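You operate a simulated robot arm through the tools that you are given. There is no shell and no other tool. Be economical: measure what you need, move in short steps, check, and stop when the job is done.

Carry out the task below with a simulated robot arm. There is one attempt and no reset: what you move stays moved.

TASK
Put the white plug on top of the black spacer block.

It is judged by the outcome, as a careful person would: the job done as asked, and still so three seconds after it is handed in. It fails if anything else is knocked over, pushed out of place, dropped, spilled or broken.

THE ROBOT
A 7-joint arm with a two-finger parallel gripper, fixed in place. Base frame: the origin is at the foot of the arm, x ahead of it, y to its left, z up; the work surface is at about z = 0. Lengths are in m, angles in rad, forces in N, time in s.
With the tool pointing down near the work surface it reaches from about 0.22 to 0.58 m from the base axis. Its first joint turns from -1.152 to 1.152 rad. Payload 2.5 kg.
Tool frame: the origin (TCP) lies between the finger pads and is the grasp point; the fingertips stand 0.023 m ahead of it; z points along the fingers, y is the line along which they close. The gripper opens to 0.094 m. The fingers are 0.038 m wide and 0.01 m thick; the gripper's body (0.054 by 0.096 m) begins 0.039 m behind the TCP.
Orientation is told as [roll, pitch, yaw] about the base's x, y, z axes, in that order, counted from this pose: with the fingers straight down and closing along the base's y, the tool's x points along the base's -x, its y along +y and its z along -z.

THE INTERFACE
- The arm moves only by the tool play_rows. Its argument "steps" is a list that holds one entry, the list of rows, each a list of 6 numbers: the shift along the base's x, y, z in units of 25 mm (1.0 is 25 mm), then the turn, a rotation vector about the base's x, y, z in units of 6 degrees (1.0 is 6 degrees). In form: [[[tx, ty, tz, ax, ay, az], ...]]. A call has 1 to 10 rows; each row shifts and turns the commanded pose from where the row before left it. "jaw" is the finger opening in m, from 0 to 0.094, set as the call begins (left out, the last holds). A call with a number of a shift or a turn outside -1 to 1 is refused whole. A row lasts 0.2 s, in which the tool goes at most 0.05 m and 0.15 rad; a call with a longer step from one row to the next is refused whole, and so is a gripper value outside its range. A pose out of reach is approached as far as the arm can. The call stops where the force on the tool passes 40 N (or 10 N more than at its start, if that is more) or the arm is blocked; 0.2 s more then pass. The fingers move at their own pace (about 0.108 m/s each) and stop on an object; they squeeze with about 30 N. The grip force told is the motor's: it shows also when the fingers shut on nothing. Time passes only in rows, and 0.2 s behind the last, so rows that do not move let the fingers close. It gives the time, the measured TCP pose, the force on the tool (base axes), the opening and the grip force at its end, in the units of the frame above (readings bear some noise), and new pictures: "pictures" is both (left out), scene, wrist or none.
- Cameras (640 x 400 px; columns grow to the right, rows downward): "scene" is fixed at [0.1346, -0.4303, 0.5292]; the picture's right is [0.61, -0.79, 0.00], its down [-0.56, -0.43, -0.71] and it looks along [0.57, 0.43, -0.70] (base axes); focal length 334 px, centre (320, 200). "wrist" rides on the gripper at [-0.039, 0, -0.044] in the tool frame; the picture's right is [0.00, -1.00, 0.00], its down [0.97, 0.00, -0.24] and it looks along [0.24, 0.00, 0.97] (tool axes); focal length 218 px, centre (320, 200).
- measure_at(camera, pixels): for up to 12 pixels [column, row] of the newest picture of that camera ("zoom" is the newest enlarged one), the place [x, y, z] in the base frame of the surface seen there, good to about 0.002 m. No time passes.
- inspect(camera, box): a new picture of the part [left, top, right, bottom] of that camera's present view, enlarged. No time passes.
- hand_in(): hands the job in; it is judged then, once.

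Work in short steps. Measure before you move; look again where a grasp or a placing could have gone wrong, and mend it. You have 60 turns and 120 pictures in all, the two below and enlarged ones among them. Open the gripper and draw the arm clear of the work before you hand the job in, unless the task says otherwise; then end with one line.

The tools are called after "Request:" by a JSON object that holds its "method" and its "body". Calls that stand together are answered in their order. play_rows: Moves the arm, as the interface text tells. Its arguments: {"type":"object","properties":{"steps":{"type":"array","items":{"type":"array","items":{"type":"array","items":{"type":"number"}}}},"jaw":{"type":"number"},"pictures":{"type":"string","enum":["both","scene","wrist","none"]}},"required":["steps"]} The other tools are called the same way: measure_at (camera, pixels) gives the place of the surface under pixels of a picture; inspect (camera, box) takes an enlarged picture of a part of a camera's view; hand_in () hands the job in.

At the start:

```text
clock: 0.0
position: [0.2748, -0.2931, 0.2984]
tool_rot: [-0.001, 0.0, 0.0]
wrist_force: [0.0, 0.2, -0.5]
finger_gap: 0.0942
finger_force: 0.0
```

scene: 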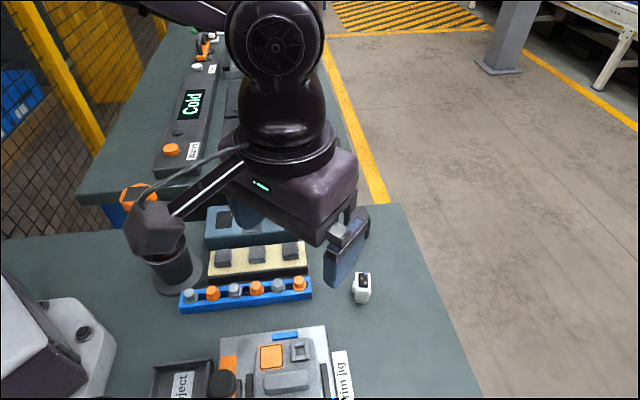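
wrist: 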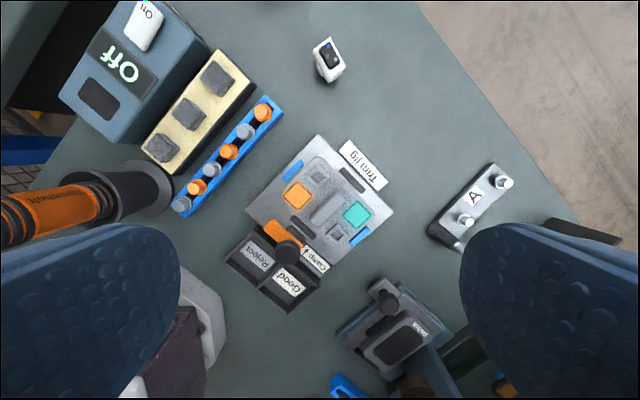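

The white plug seems to be at wrist (328,60). I don't yet know which object is the black spacer block, so I enlarge the views.

Request:
{"method": "inspect", "body": {"camera": "wrist", "box": [220, 20, 420, 145]}}

Request:
{"method": "inspect", "body": {"camera": "wrist", "box": [220, 130, 540, 330]}}

Request:
{"method": "inspect", "body": {"camera": "scene", "box": [140, 200, 460, 400]}}

```text
3.20 times, centred on (320, 82) of wrist
```

zoom: 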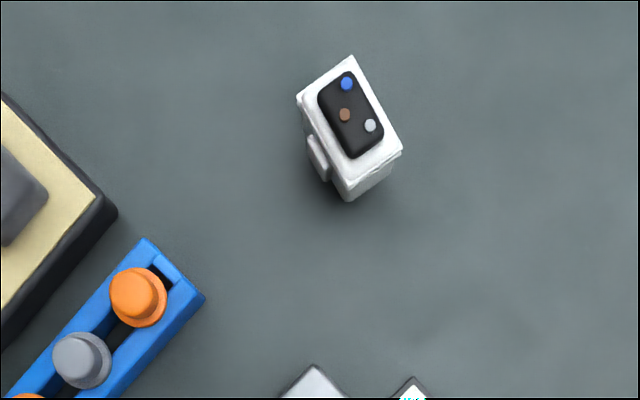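

```text
2.00 times, centred on (380, 230) of wrist
```

zoom: 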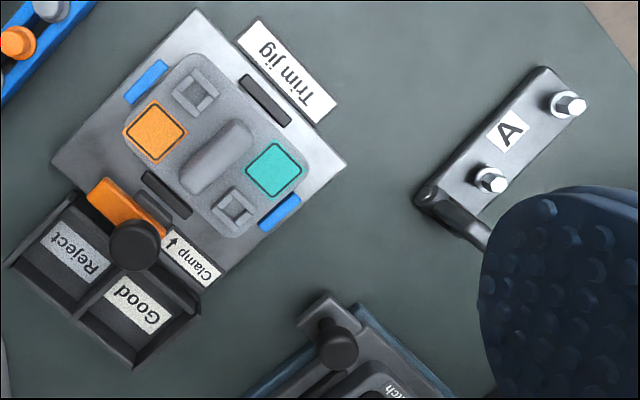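

```text
2.00 times, centred on (300, 300) of scene
```

zoom: 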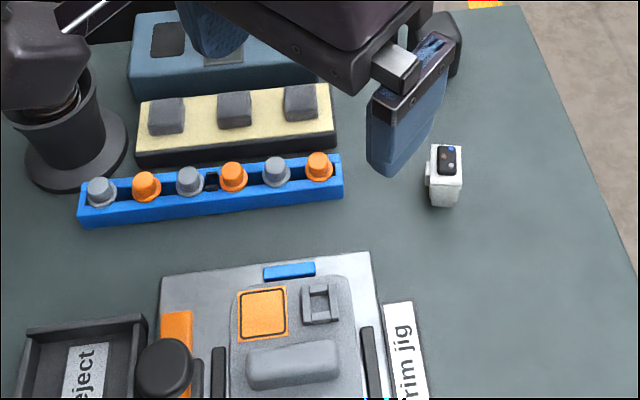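

No spacer block is clear yet. There are dark things beside the right finger at wrist (580,232), (480,345) and (505,385), so I look closer there.

Request:
{"method": "inspect", "body": {"camera": "wrist", "box": [400, 150, 640, 300]}}

Request:
{"method": "inspect", "body": {"camera": "wrist", "box": [320, 270, 528, 400]}}

Request:
{"method": "measure_at", "body": {"camera": "wrist", "pixels": [[328, 60], [580, 232], [608, 240], [600, 220], [505, 390], [520, 100]]}}

```text
2.67 times, centred on (520, 225) of wrist
```

zoom: 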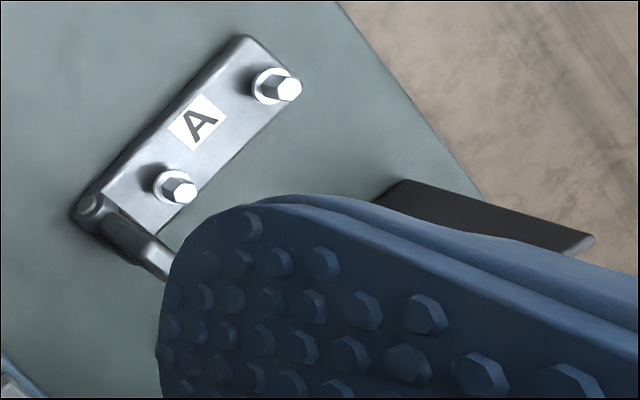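

```text
3.08 times, centred on (424, 335) of wrist
```

zoom: 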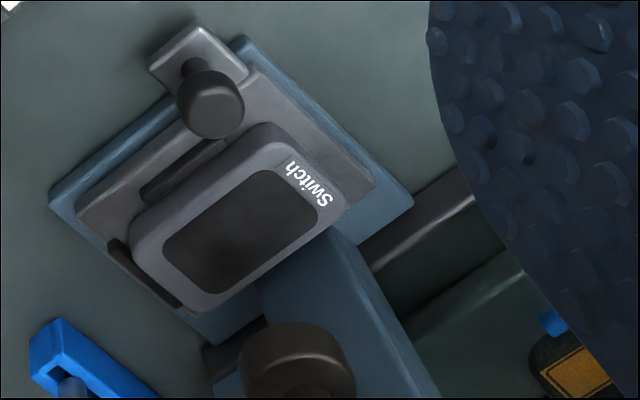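

```text
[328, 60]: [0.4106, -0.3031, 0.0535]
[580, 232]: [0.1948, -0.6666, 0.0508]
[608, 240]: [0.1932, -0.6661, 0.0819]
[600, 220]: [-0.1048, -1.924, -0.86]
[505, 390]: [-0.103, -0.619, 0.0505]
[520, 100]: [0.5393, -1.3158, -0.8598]
```

The spacer isn't visible yet. I raise the tool 0.1 m to widen the view.

Request:
{"method": "play_rows", "body": {"steps": [[[0, 0, 1, 0, 0, 0], [0, 0, 1, 0, 0, 0], [0, 0, 1, 0, 0, 0], [0, 0, 1, 0, 0, 0]]]}}

Request:
{"method": "measure_at", "body": {"camera": "scene", "pixels": [[362, 280], [255, 260], [140, 200], [170, 280], [185, 140], [230, 225]]}}

```text
clock: 1.0
position: [0.2746, -0.2929, 0.4]
tool_rot: [0.001, 0.0, 0.0]
wrist_force: [0.2, 1.0, 0.1]
finger_gap: 0.094
finger_force: 0.1
```

scene: 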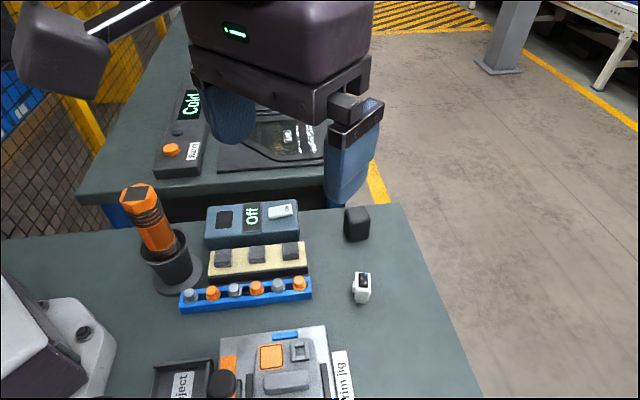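
wrist: 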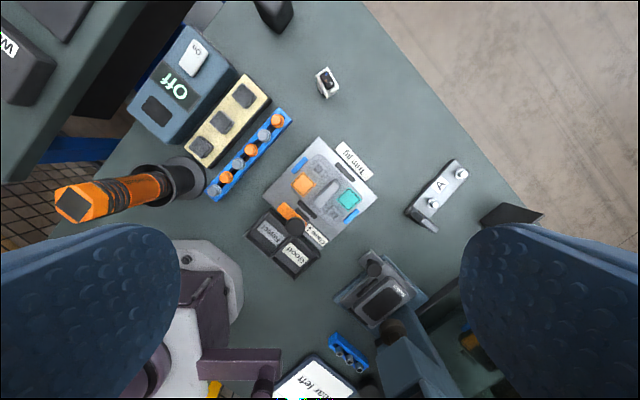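

```text
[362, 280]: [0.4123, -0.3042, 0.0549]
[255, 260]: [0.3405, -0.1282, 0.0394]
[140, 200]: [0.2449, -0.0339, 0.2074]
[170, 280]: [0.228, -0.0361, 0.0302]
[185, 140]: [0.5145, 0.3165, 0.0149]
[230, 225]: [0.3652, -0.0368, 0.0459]
```

The black spacer block shows at scene (357,222), and the plug at (362,287). I enlarge both and measure.

Request:
{"method": "inspect", "body": {"camera": "scene", "box": [300, 195, 428, 315]}}

Request:
{"method": "measure_at", "body": {"camera": "scene", "pixels": [[346, 210], [362, 207], [369, 212], [350, 218], [357, 213], [358, 232], [348, 239], [357, 274], [370, 274], [369, 282], [357, 284], [357, 302], [369, 303], [355, 293]]}}

```text
3.33 times, centred on (364, 255) of scene
```

zoom: 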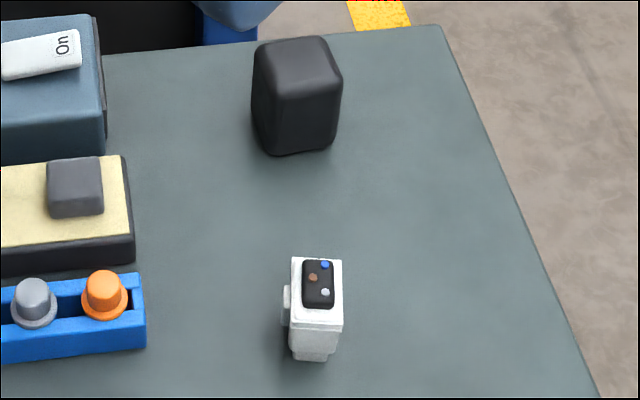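

```text
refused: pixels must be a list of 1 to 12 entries
```

Request:
{"method": "measure_at", "body": {"camera": "zoom", "pixels": [[262, 48], [320, 42], [338, 82], [272, 90], [298, 65], [300, 120], [294, 262], [338, 264], [338, 322], [294, 322], [312, 350], [286, 305]]}}

Request:
{"method": "measure_at", "body": {"camera": "wrist", "pixels": [[270, 5], [285, 10], [329, 68], [340, 90], [316, 77], [326, 97], [328, 83]]}}

Request:
{"method": "inspect", "body": {"camera": "wrist", "box": [250, 0, 410, 100]}}

```text
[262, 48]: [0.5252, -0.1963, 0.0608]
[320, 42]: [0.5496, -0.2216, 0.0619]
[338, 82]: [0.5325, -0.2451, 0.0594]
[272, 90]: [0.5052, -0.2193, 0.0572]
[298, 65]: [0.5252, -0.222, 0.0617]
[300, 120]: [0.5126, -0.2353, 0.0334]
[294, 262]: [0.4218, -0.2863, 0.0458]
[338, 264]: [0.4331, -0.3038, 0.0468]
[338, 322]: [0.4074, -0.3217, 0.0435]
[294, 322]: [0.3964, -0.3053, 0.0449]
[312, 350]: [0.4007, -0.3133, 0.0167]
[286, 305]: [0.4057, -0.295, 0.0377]
```

```text
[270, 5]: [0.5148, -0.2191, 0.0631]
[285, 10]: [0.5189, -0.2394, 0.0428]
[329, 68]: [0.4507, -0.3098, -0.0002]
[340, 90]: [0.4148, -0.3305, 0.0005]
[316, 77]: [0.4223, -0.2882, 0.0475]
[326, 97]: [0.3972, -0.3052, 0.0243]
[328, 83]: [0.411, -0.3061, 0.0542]
```

```text
4.00 times, centred on (330, 50) of wrist
```

zoom: 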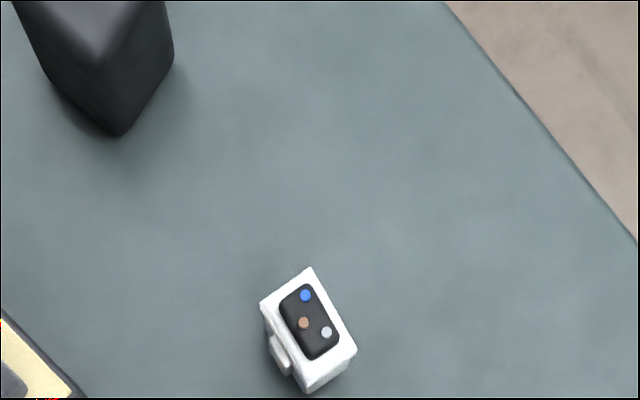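

The plug's top is a rectangle of about 21×31 mm centred near (0.4147,-0.3043). Its long axis lies about 35° from x, its top is at about 0.045 (insert 0.054), and a tab sticks out on one long side. I'll grip along the long axis at yaw -55°, moving above the plug first.

Request:
{"method": "play_rows", "body": {"steps": [[[0.56, -0.046, -0.8, 0, 0, -0.917], [0.56, -0.046, -0.8, 0, 0, -0.917], [0.56, -0.046, -0.8, 0, 0, -0.917], [0.56, -0.046, -0.8, 0, 0, -0.917], [0.56, -0.046, -0.8, 0, 0, -0.917], [0.56, -0.046, -0.8, 0, 0, -0.917], [0.56, -0.046, -0.8, 0, 0, -0.917], [0.56, -0.046, -0.8, 0, 0, -0.917], [0.56, -0.046, -0.8, 0, 0, -0.917], [0.56, -0.046, -0.8, 0, 0, -0.917]]], "jaw": 0.07}}

```text
clock: 3.2
position: [0.4152, -0.3015, 0.2005]
tool_rot: [-0.001, 0.002, -0.962]
wrist_force: [0.9, 0.2, 0.3]
finger_gap: 0.0702
finger_force: 0.1
```

scene: 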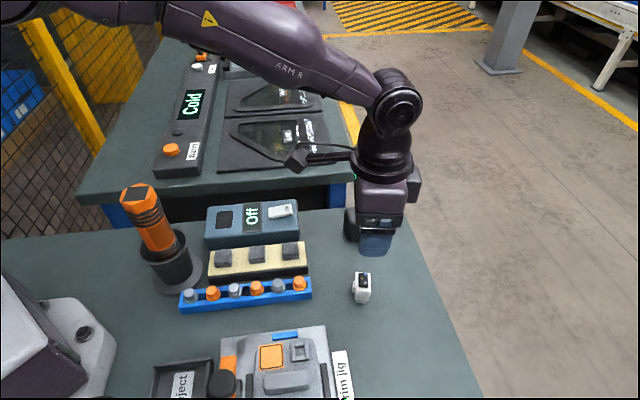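
wrist: 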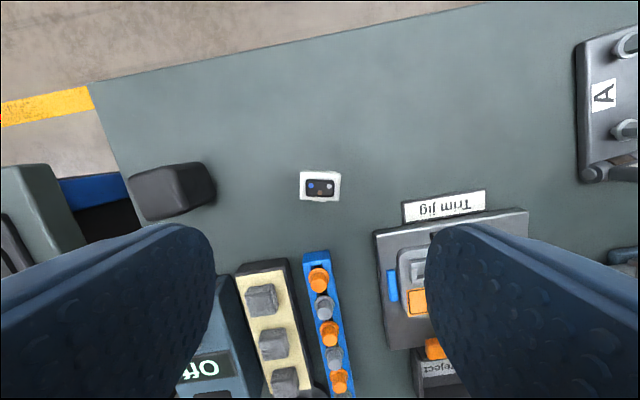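

The plug sits square in the wrist view at (320,186). I measure its corners and the spacer from here.

Request:
{"method": "inspect", "body": {"camera": "wrist", "box": [280, 160, 360, 210]}}

Request:
{"method": "measure_at", "body": {"camera": "wrist", "pixels": [[302, 174], [339, 174], [302, 198], [337, 198], [320, 186], [135, 180], [200, 165], [210, 200], [148, 215], [180, 185]]}}

```text
8.00 times, centred on (320, 185) of wrist
```

zoom: 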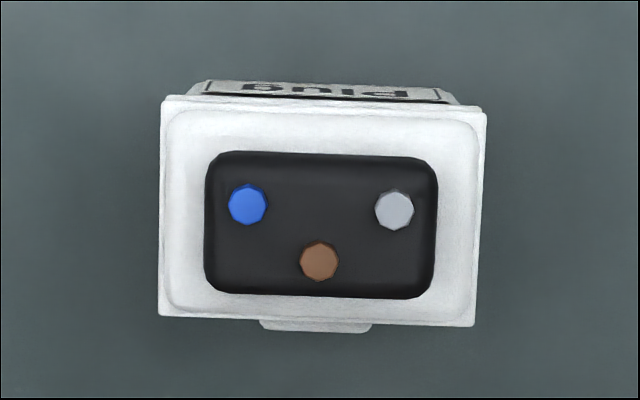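

```text
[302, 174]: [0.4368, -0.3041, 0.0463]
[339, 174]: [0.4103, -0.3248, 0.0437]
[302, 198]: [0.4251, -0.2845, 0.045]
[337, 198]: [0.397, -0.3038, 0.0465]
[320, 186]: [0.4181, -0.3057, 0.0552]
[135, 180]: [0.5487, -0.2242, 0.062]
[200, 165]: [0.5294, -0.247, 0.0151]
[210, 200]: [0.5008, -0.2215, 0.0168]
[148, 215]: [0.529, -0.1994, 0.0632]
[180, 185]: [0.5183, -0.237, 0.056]
```

The label confirms this is the plug. Its centre is (0.417,-0.3043), so I descend to TCP z≈0.032.

Request:
{"method": "play_rows", "body": {"steps": [[[0.07, -0.11, -0.9, 0, 0, 0], [0, 0, -0.9, 0, 0, 0], [0, 0, -0.9, 0, 0, 0], [0, 0, -0.9, 0, 0, 0], [0, 0, -0.9, 0, 0, 0], [0, 0, -0.9, 0, 0, 0], [0, 0, -0.7, 0, 0, 0], [0, 0, -0.4, 0, 0, 0], [0, 0, -0.24, 0, 0, 0]]]}}

```text
clock: 5.2
position: [0.4157, -0.3063, 0.0295]
tool_rot: [-0.001, 0.0, -0.96]
wrist_force: [-0.1, 0.3, -0.3]
finger_gap: 0.0698
finger_force: 0.1
```

scene: 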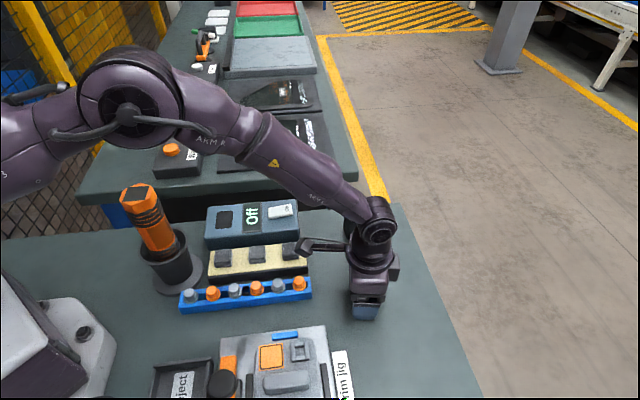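
wrist: 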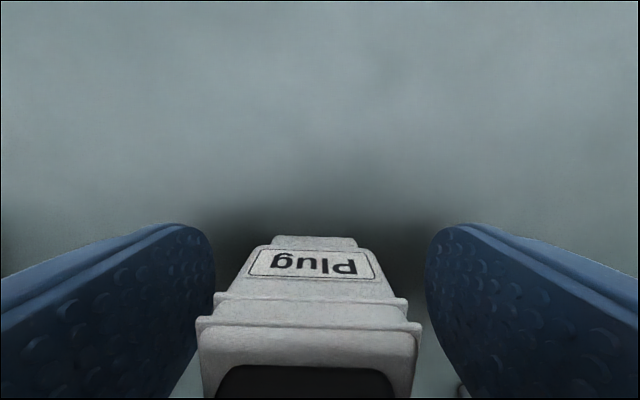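

The plug sits between the fingers, at about columns 200–420, and the fingers touch nothing. I close them.

Request:
{"method": "play_rows", "body": {"steps": [[[0, 0, 0, 0, 0, 0], [0, 0, 0, 0, 0, 0], [0, 0, 0, 0, 0, 0], [0, 0, 0, 0, 0, 0]]], "jaw": 0.0, "pictures": "wrist"}}

```text
clock: 6.2
position: [0.4149, -0.3059, 0.0303]
tool_rot: [0.001, 0.0, -0.96]
wrist_force: [-0.6, -0.3, 0.1]
finger_gap: 0.0353
finger_force: 29.5
```

wrist: 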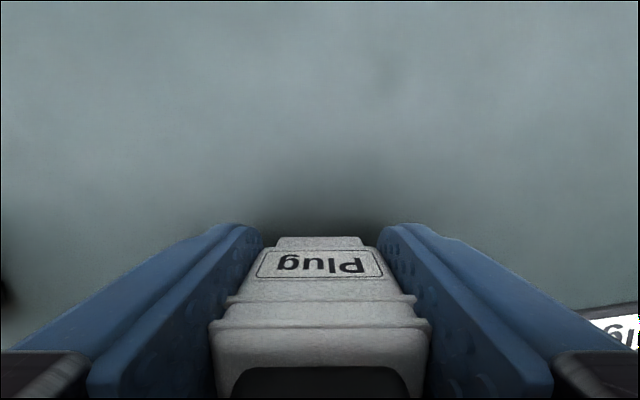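

The plug is held with a gap of 0.035 and 29.5 N. I lift it 0.1 m and check.

Request:
{"method": "play_rows", "body": {"steps": [[[0, 0, 0.4, 0, 0, 0], [0, 0, 0.8, 0, 0, 0], [0, 0, 0.9, 0, 0, 0], [0, 0, 0.9, 0, 0, 0], [0, 0, 0.9, 0, 0, 0]]]}}

```text
clock: 7.4
position: [0.416, -0.3056, 0.1292]
tool_rot: [0.0, 0.002, -0.961]
wrist_force: [0.5, 0.2, 0.0]
finger_gap: 0.0352
finger_force: 29.7
```

scene: 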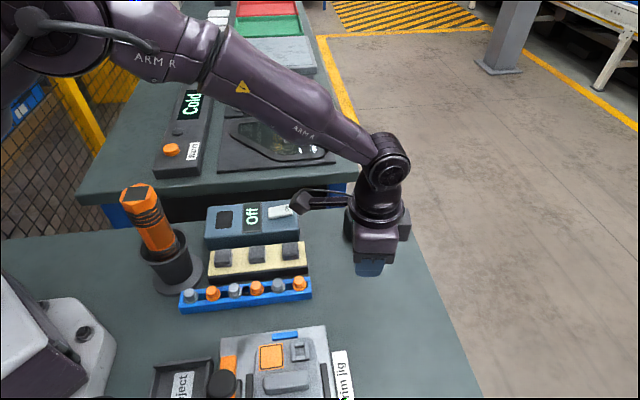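
wrist: 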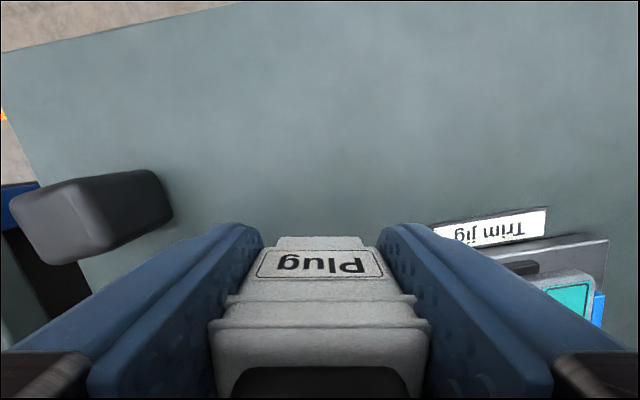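

The plug came up upright. I measure the spacer's top again from the wrist view.

Request:
{"method": "inspect", "body": {"camera": "wrist", "box": [0, 160, 176, 270]}}

Request:
{"method": "measure_at", "body": {"camera": "wrist", "pixels": [[14, 205], [70, 188], [105, 243], [60, 258], [60, 222], [50, 245], [80, 240], [30, 205], [65, 200], [172, 212], [150, 173]]}}

```text
3.64 times, centred on (88, 215) of wrist
```

zoom: 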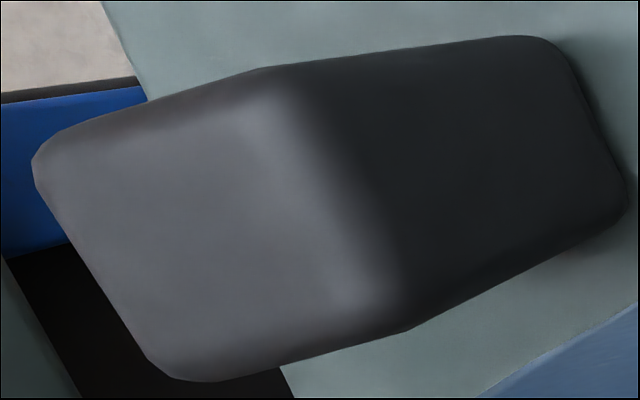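

```text
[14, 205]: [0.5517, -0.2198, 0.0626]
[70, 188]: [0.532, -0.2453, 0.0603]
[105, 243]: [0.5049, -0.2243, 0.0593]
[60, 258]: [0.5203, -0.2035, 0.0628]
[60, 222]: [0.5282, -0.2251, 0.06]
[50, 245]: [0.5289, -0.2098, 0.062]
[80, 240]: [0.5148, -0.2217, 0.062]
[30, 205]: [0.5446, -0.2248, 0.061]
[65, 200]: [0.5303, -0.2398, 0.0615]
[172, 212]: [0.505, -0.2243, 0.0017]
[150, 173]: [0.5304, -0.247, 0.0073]
```

The spacer's top centre is (0.528,-0.2215) at z≈0.0615, with its sides at about 52° and -38°. I move over it at the present height and turn +16° to line up with its sides.

Request:
{"method": "play_rows", "body": {"steps": [[[0.75, 0.56, 0, 0, 0, 0.46], [0.75, 0.56, 0, 0, 0, 0.46], [0.75, 0.56, 0, 0, 0, 0.46], [0.75, 0.56, 0, 0, 0, 0.46], [0.75, 0.56, 0, 0, 0, 0.46], [0.74, 0.57, 0, 0, 0, 0.46], [0, 0, 0, 0, 0, 0]]]}}

```text
clock: 9.0
position: [0.5297, -0.2226, 0.1271]
tool_rot: [-0.002, 0.001, -0.671]
wrist_force: [0.3, -0.9, -0.5]
finger_gap: 0.0353
finger_force: 29.8
```

scene: 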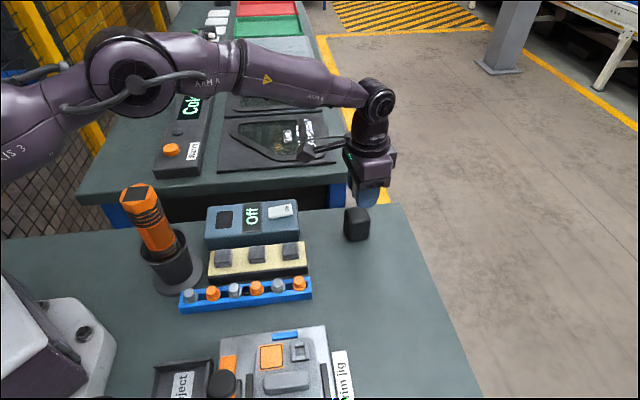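
wrist: 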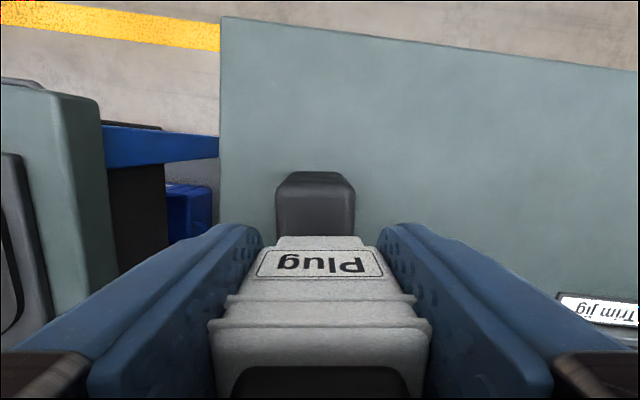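

It lines up well: the spacer is centred at column 316 and the plug at 320. I lower it to just above the top.

Request:
{"method": "play_rows", "body": {"steps": [[[-0.03, 0.03, -0.5, 0, 0, 0], [0, 0, -0.5, 0, 0, 0], [0, 0, -0.25, 0, 0, 0], [0, 0, 0, 0, 0, 0]]]}}

Request:
{"method": "inspect", "body": {"camera": "scene", "box": [310, 170, 406, 250]}}

```text
clock: 10.0
position: [0.5288, -0.2228, 0.0975]
tool_rot: [0.0, -0.001, -0.67]
wrist_force: [0.4, -1.2, -0.5]
finger_gap: 0.0353
finger_force: 29.9
```

scene: 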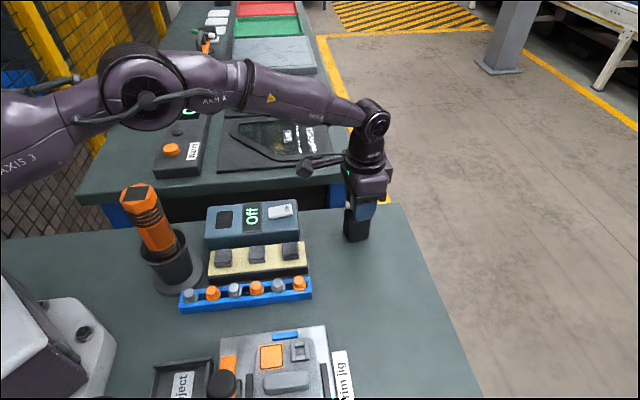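
wrist: 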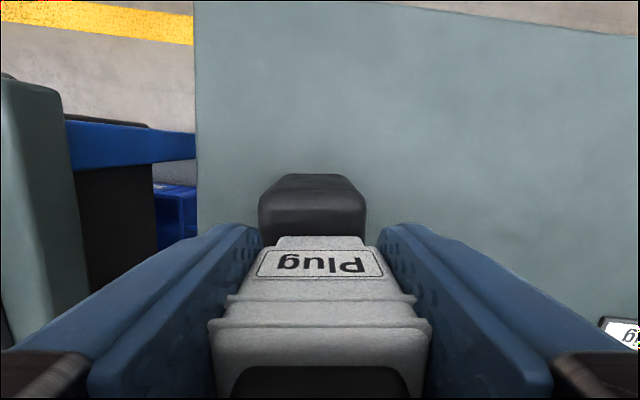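

```text
5.00 times, centred on (358, 210) of scene
```

zoom: 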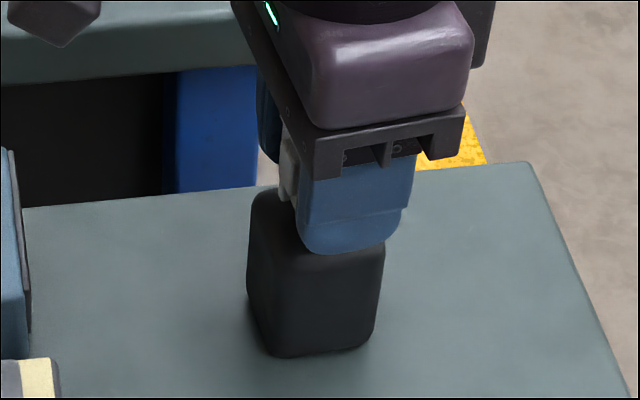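

The spacer's middle is at column 313 against the plug's 320, about 2 mm off. I measure the spacer's edges for a fine correction.

Request:
{"method": "measure_at", "body": {"camera": "wrist", "pixels": [[290, 182], [338, 182], [264, 215], [362, 215], [313, 225], [313, 179], [313, 205], [282, 240], [360, 240]]}}

Request:
{"method": "inspect", "body": {"camera": "wrist", "box": [240, 160, 400, 260]}}

```text
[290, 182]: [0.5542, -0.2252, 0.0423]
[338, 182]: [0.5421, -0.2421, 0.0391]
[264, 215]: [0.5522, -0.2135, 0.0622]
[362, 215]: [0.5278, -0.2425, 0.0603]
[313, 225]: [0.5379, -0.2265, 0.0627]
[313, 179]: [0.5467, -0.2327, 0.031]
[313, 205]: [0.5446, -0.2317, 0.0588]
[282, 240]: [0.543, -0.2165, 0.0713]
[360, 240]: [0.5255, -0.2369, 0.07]
```

```text
4.00 times, centred on (320, 210) of wrist
```

zoom: 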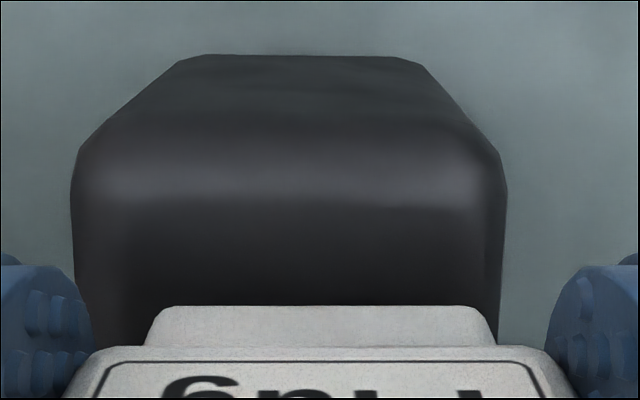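

I shift (+2,+1) mm and lower about 5 mm, looking for contact.

Request:
{"method": "play_rows", "body": {"steps": [[[0.08, 0.04, 0, 0, 0, 0], [0, 0, -0.1, 0, 0, 0], [0, 0, -0.08, 0, 0, 0], [0, 0, 0, 0, 0, 0]]], "pictures": "wrist"}}

```text
clock: 11.0
position: [0.5302, -0.2199, 0.0914]
tool_rot: [-0.001, 0.001, -0.671]
wrist_force: [-0.2, -0.9, -0.7]
finger_gap: 0.0354
finger_force: 30.2
```

wrist: 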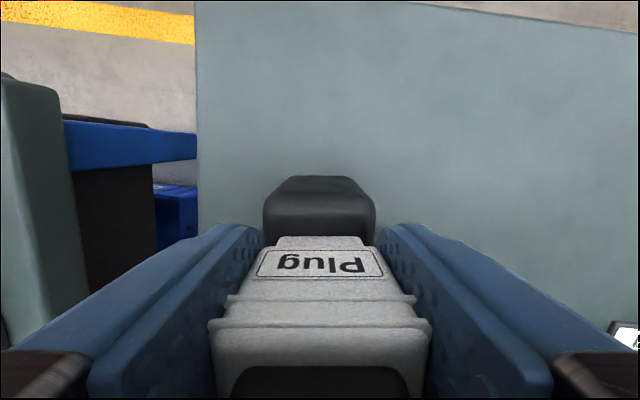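

Now it is centred (spacer columns 263–375, middle 319). There is no contact force yet, so I lower in 1 mm steps.

Request:
{"method": "play_rows", "body": {"steps": [[[0, 0, -0.04, 0, 0, 0], [0, 0, 0, 0, 0, 0]]], "pictures": "none"}}

```text
clock: 11.6
position: [0.5297, -0.221, 0.0926]
tool_rot: [0.001, -0.001, -0.671]
wrist_force: [-1.0, 1.6, 8.8]
finger_gap: 0.0354
finger_force: 29.6
```

There is 8.8 N upward contact, so the plug is resting on the spacer. I open the fingers.

Request:
{"method": "play_rows", "body": {"steps": [[[0, 0, 0, 0, 0, 0], [0, 0, 0, 0, 0, 0], [0, 0, 0, 0, 0, 0]]], "jaw": 0.07, "pictures": "wrist"}}

```text
clock: 12.4
position: [0.5311, -0.2204, 0.0911]
tool_rot: [0.0, 0.0, -0.67]
wrist_force: [0.8, -0.1, -0.2]
finger_gap: 0.0701
finger_force: 0.0
```

wrist: 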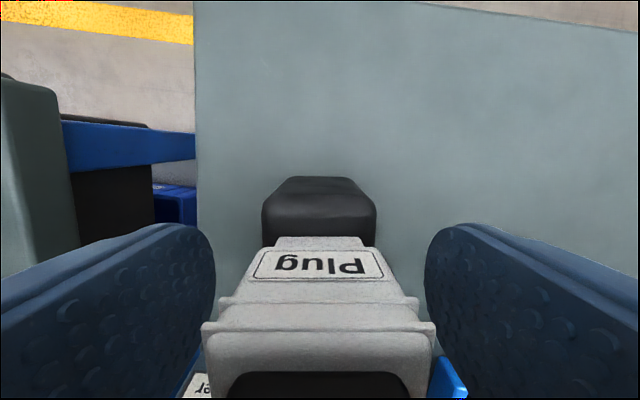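

The plug stands free and steady. I draw straight up, then back.

Request:
{"method": "play_rows", "body": {"steps": [[[0, 0, 0.4, 0, 0, 0], [0, 0, 0.8, 0, 0, 0], [0, 0, 0.9, 0, 0, 0], [0, 0, 0.9, 0, 0, 0], [0, 0, 0.9, 0, 0, 0], [-0.9, -0.3, 0.5, 0, 0, 0], [-0.9, -0.3, 0.5, 0, 0, 0], [-0.9, -0.3, 0.5, 0, 0, 0], [-0.9, -0.3, 0.5, 0, 0, 0]]]}}

Request:
{"method": "inspect", "body": {"camera": "scene", "box": [310, 170, 406, 250]}}

```text
clock: 14.4
position: [0.4389, -0.2491, 0.2386]
tool_rot: [-0.001, 0.0, -0.67]
wrist_force: [0.0, -0.5, -0.3]
finger_gap: 0.0698
finger_force: 0.1
```

scene: 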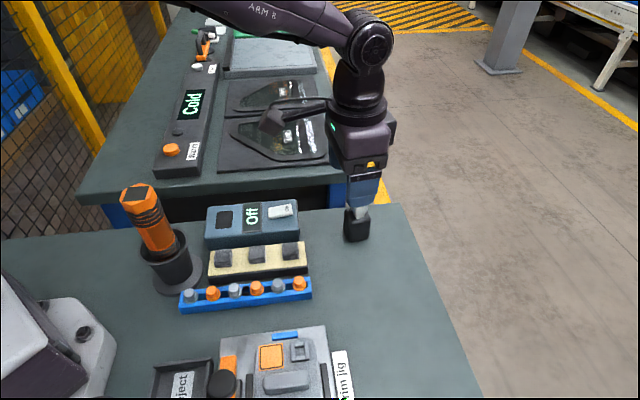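
wrist: 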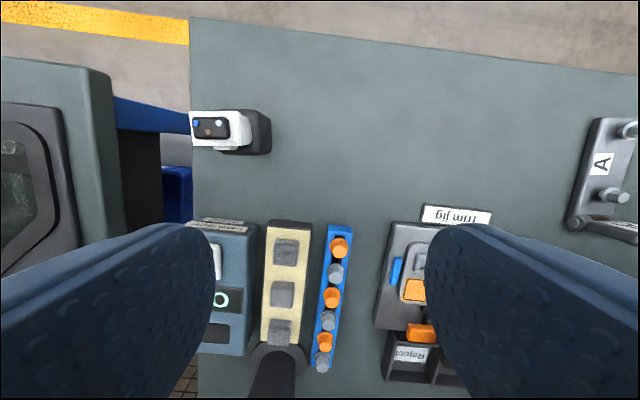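

```text
5.00 times, centred on (358, 210) of scene
```

zoom: 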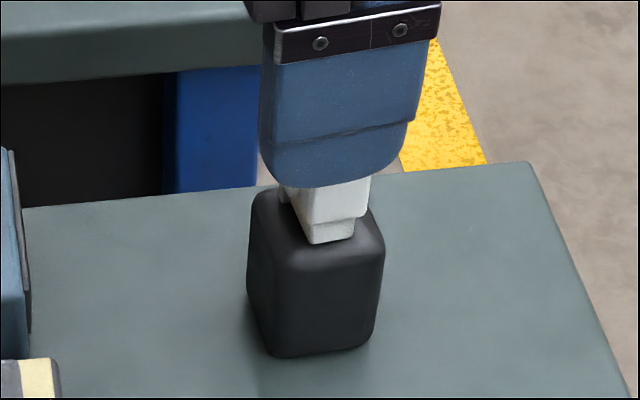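

The plug stands on the spacer. I pull back farther and check once more that it stays put.

Request:
{"method": "play_rows", "body": {"steps": [[[-0.9, -0.3, 0.8, 0, 0, 0], [-0.9, -0.3, 0.8, 0, 0, 0], [-0.9, -0.3, 0.8, 0, 0, 0], [-0.9, -0.3, 0.8, 0, 0, 0], [0, 0, 0, 0, 0, 0]]], "pictures": "none"}}

Request:
{"method": "inspect", "body": {"camera": "scene", "box": [278, 150, 438, 250]}}

```text
clock: 15.6
position: [0.3491, -0.2815, 0.3188]
tool_rot: [-0.001, 0.001, -0.671]
wrist_force: [0.5, 0.0, 0.9]
finger_gap: 0.07
finger_force: 0.0
```

```text
4.00 times, centred on (358, 200) of scene
```

zoom: 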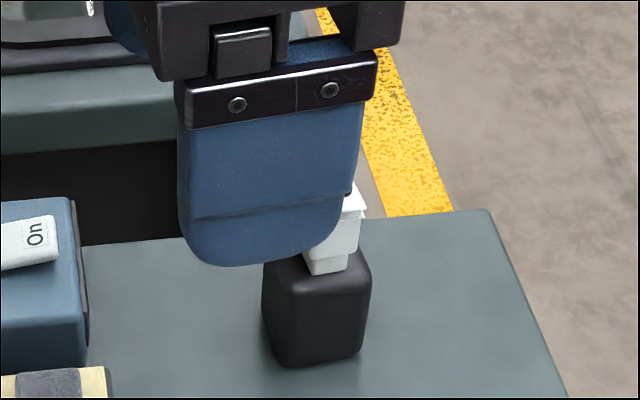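

The plug is upright and still on the spacer, and the arm is clear. I hand in.

Request:
{"method": "hand_in", "body": {}}

```text
The job is handed in.
```

The white plug is standing upright on top of the black spacer block. The gripper is open, the arm is clear, and I saw nothing else moved; the job is handed in.
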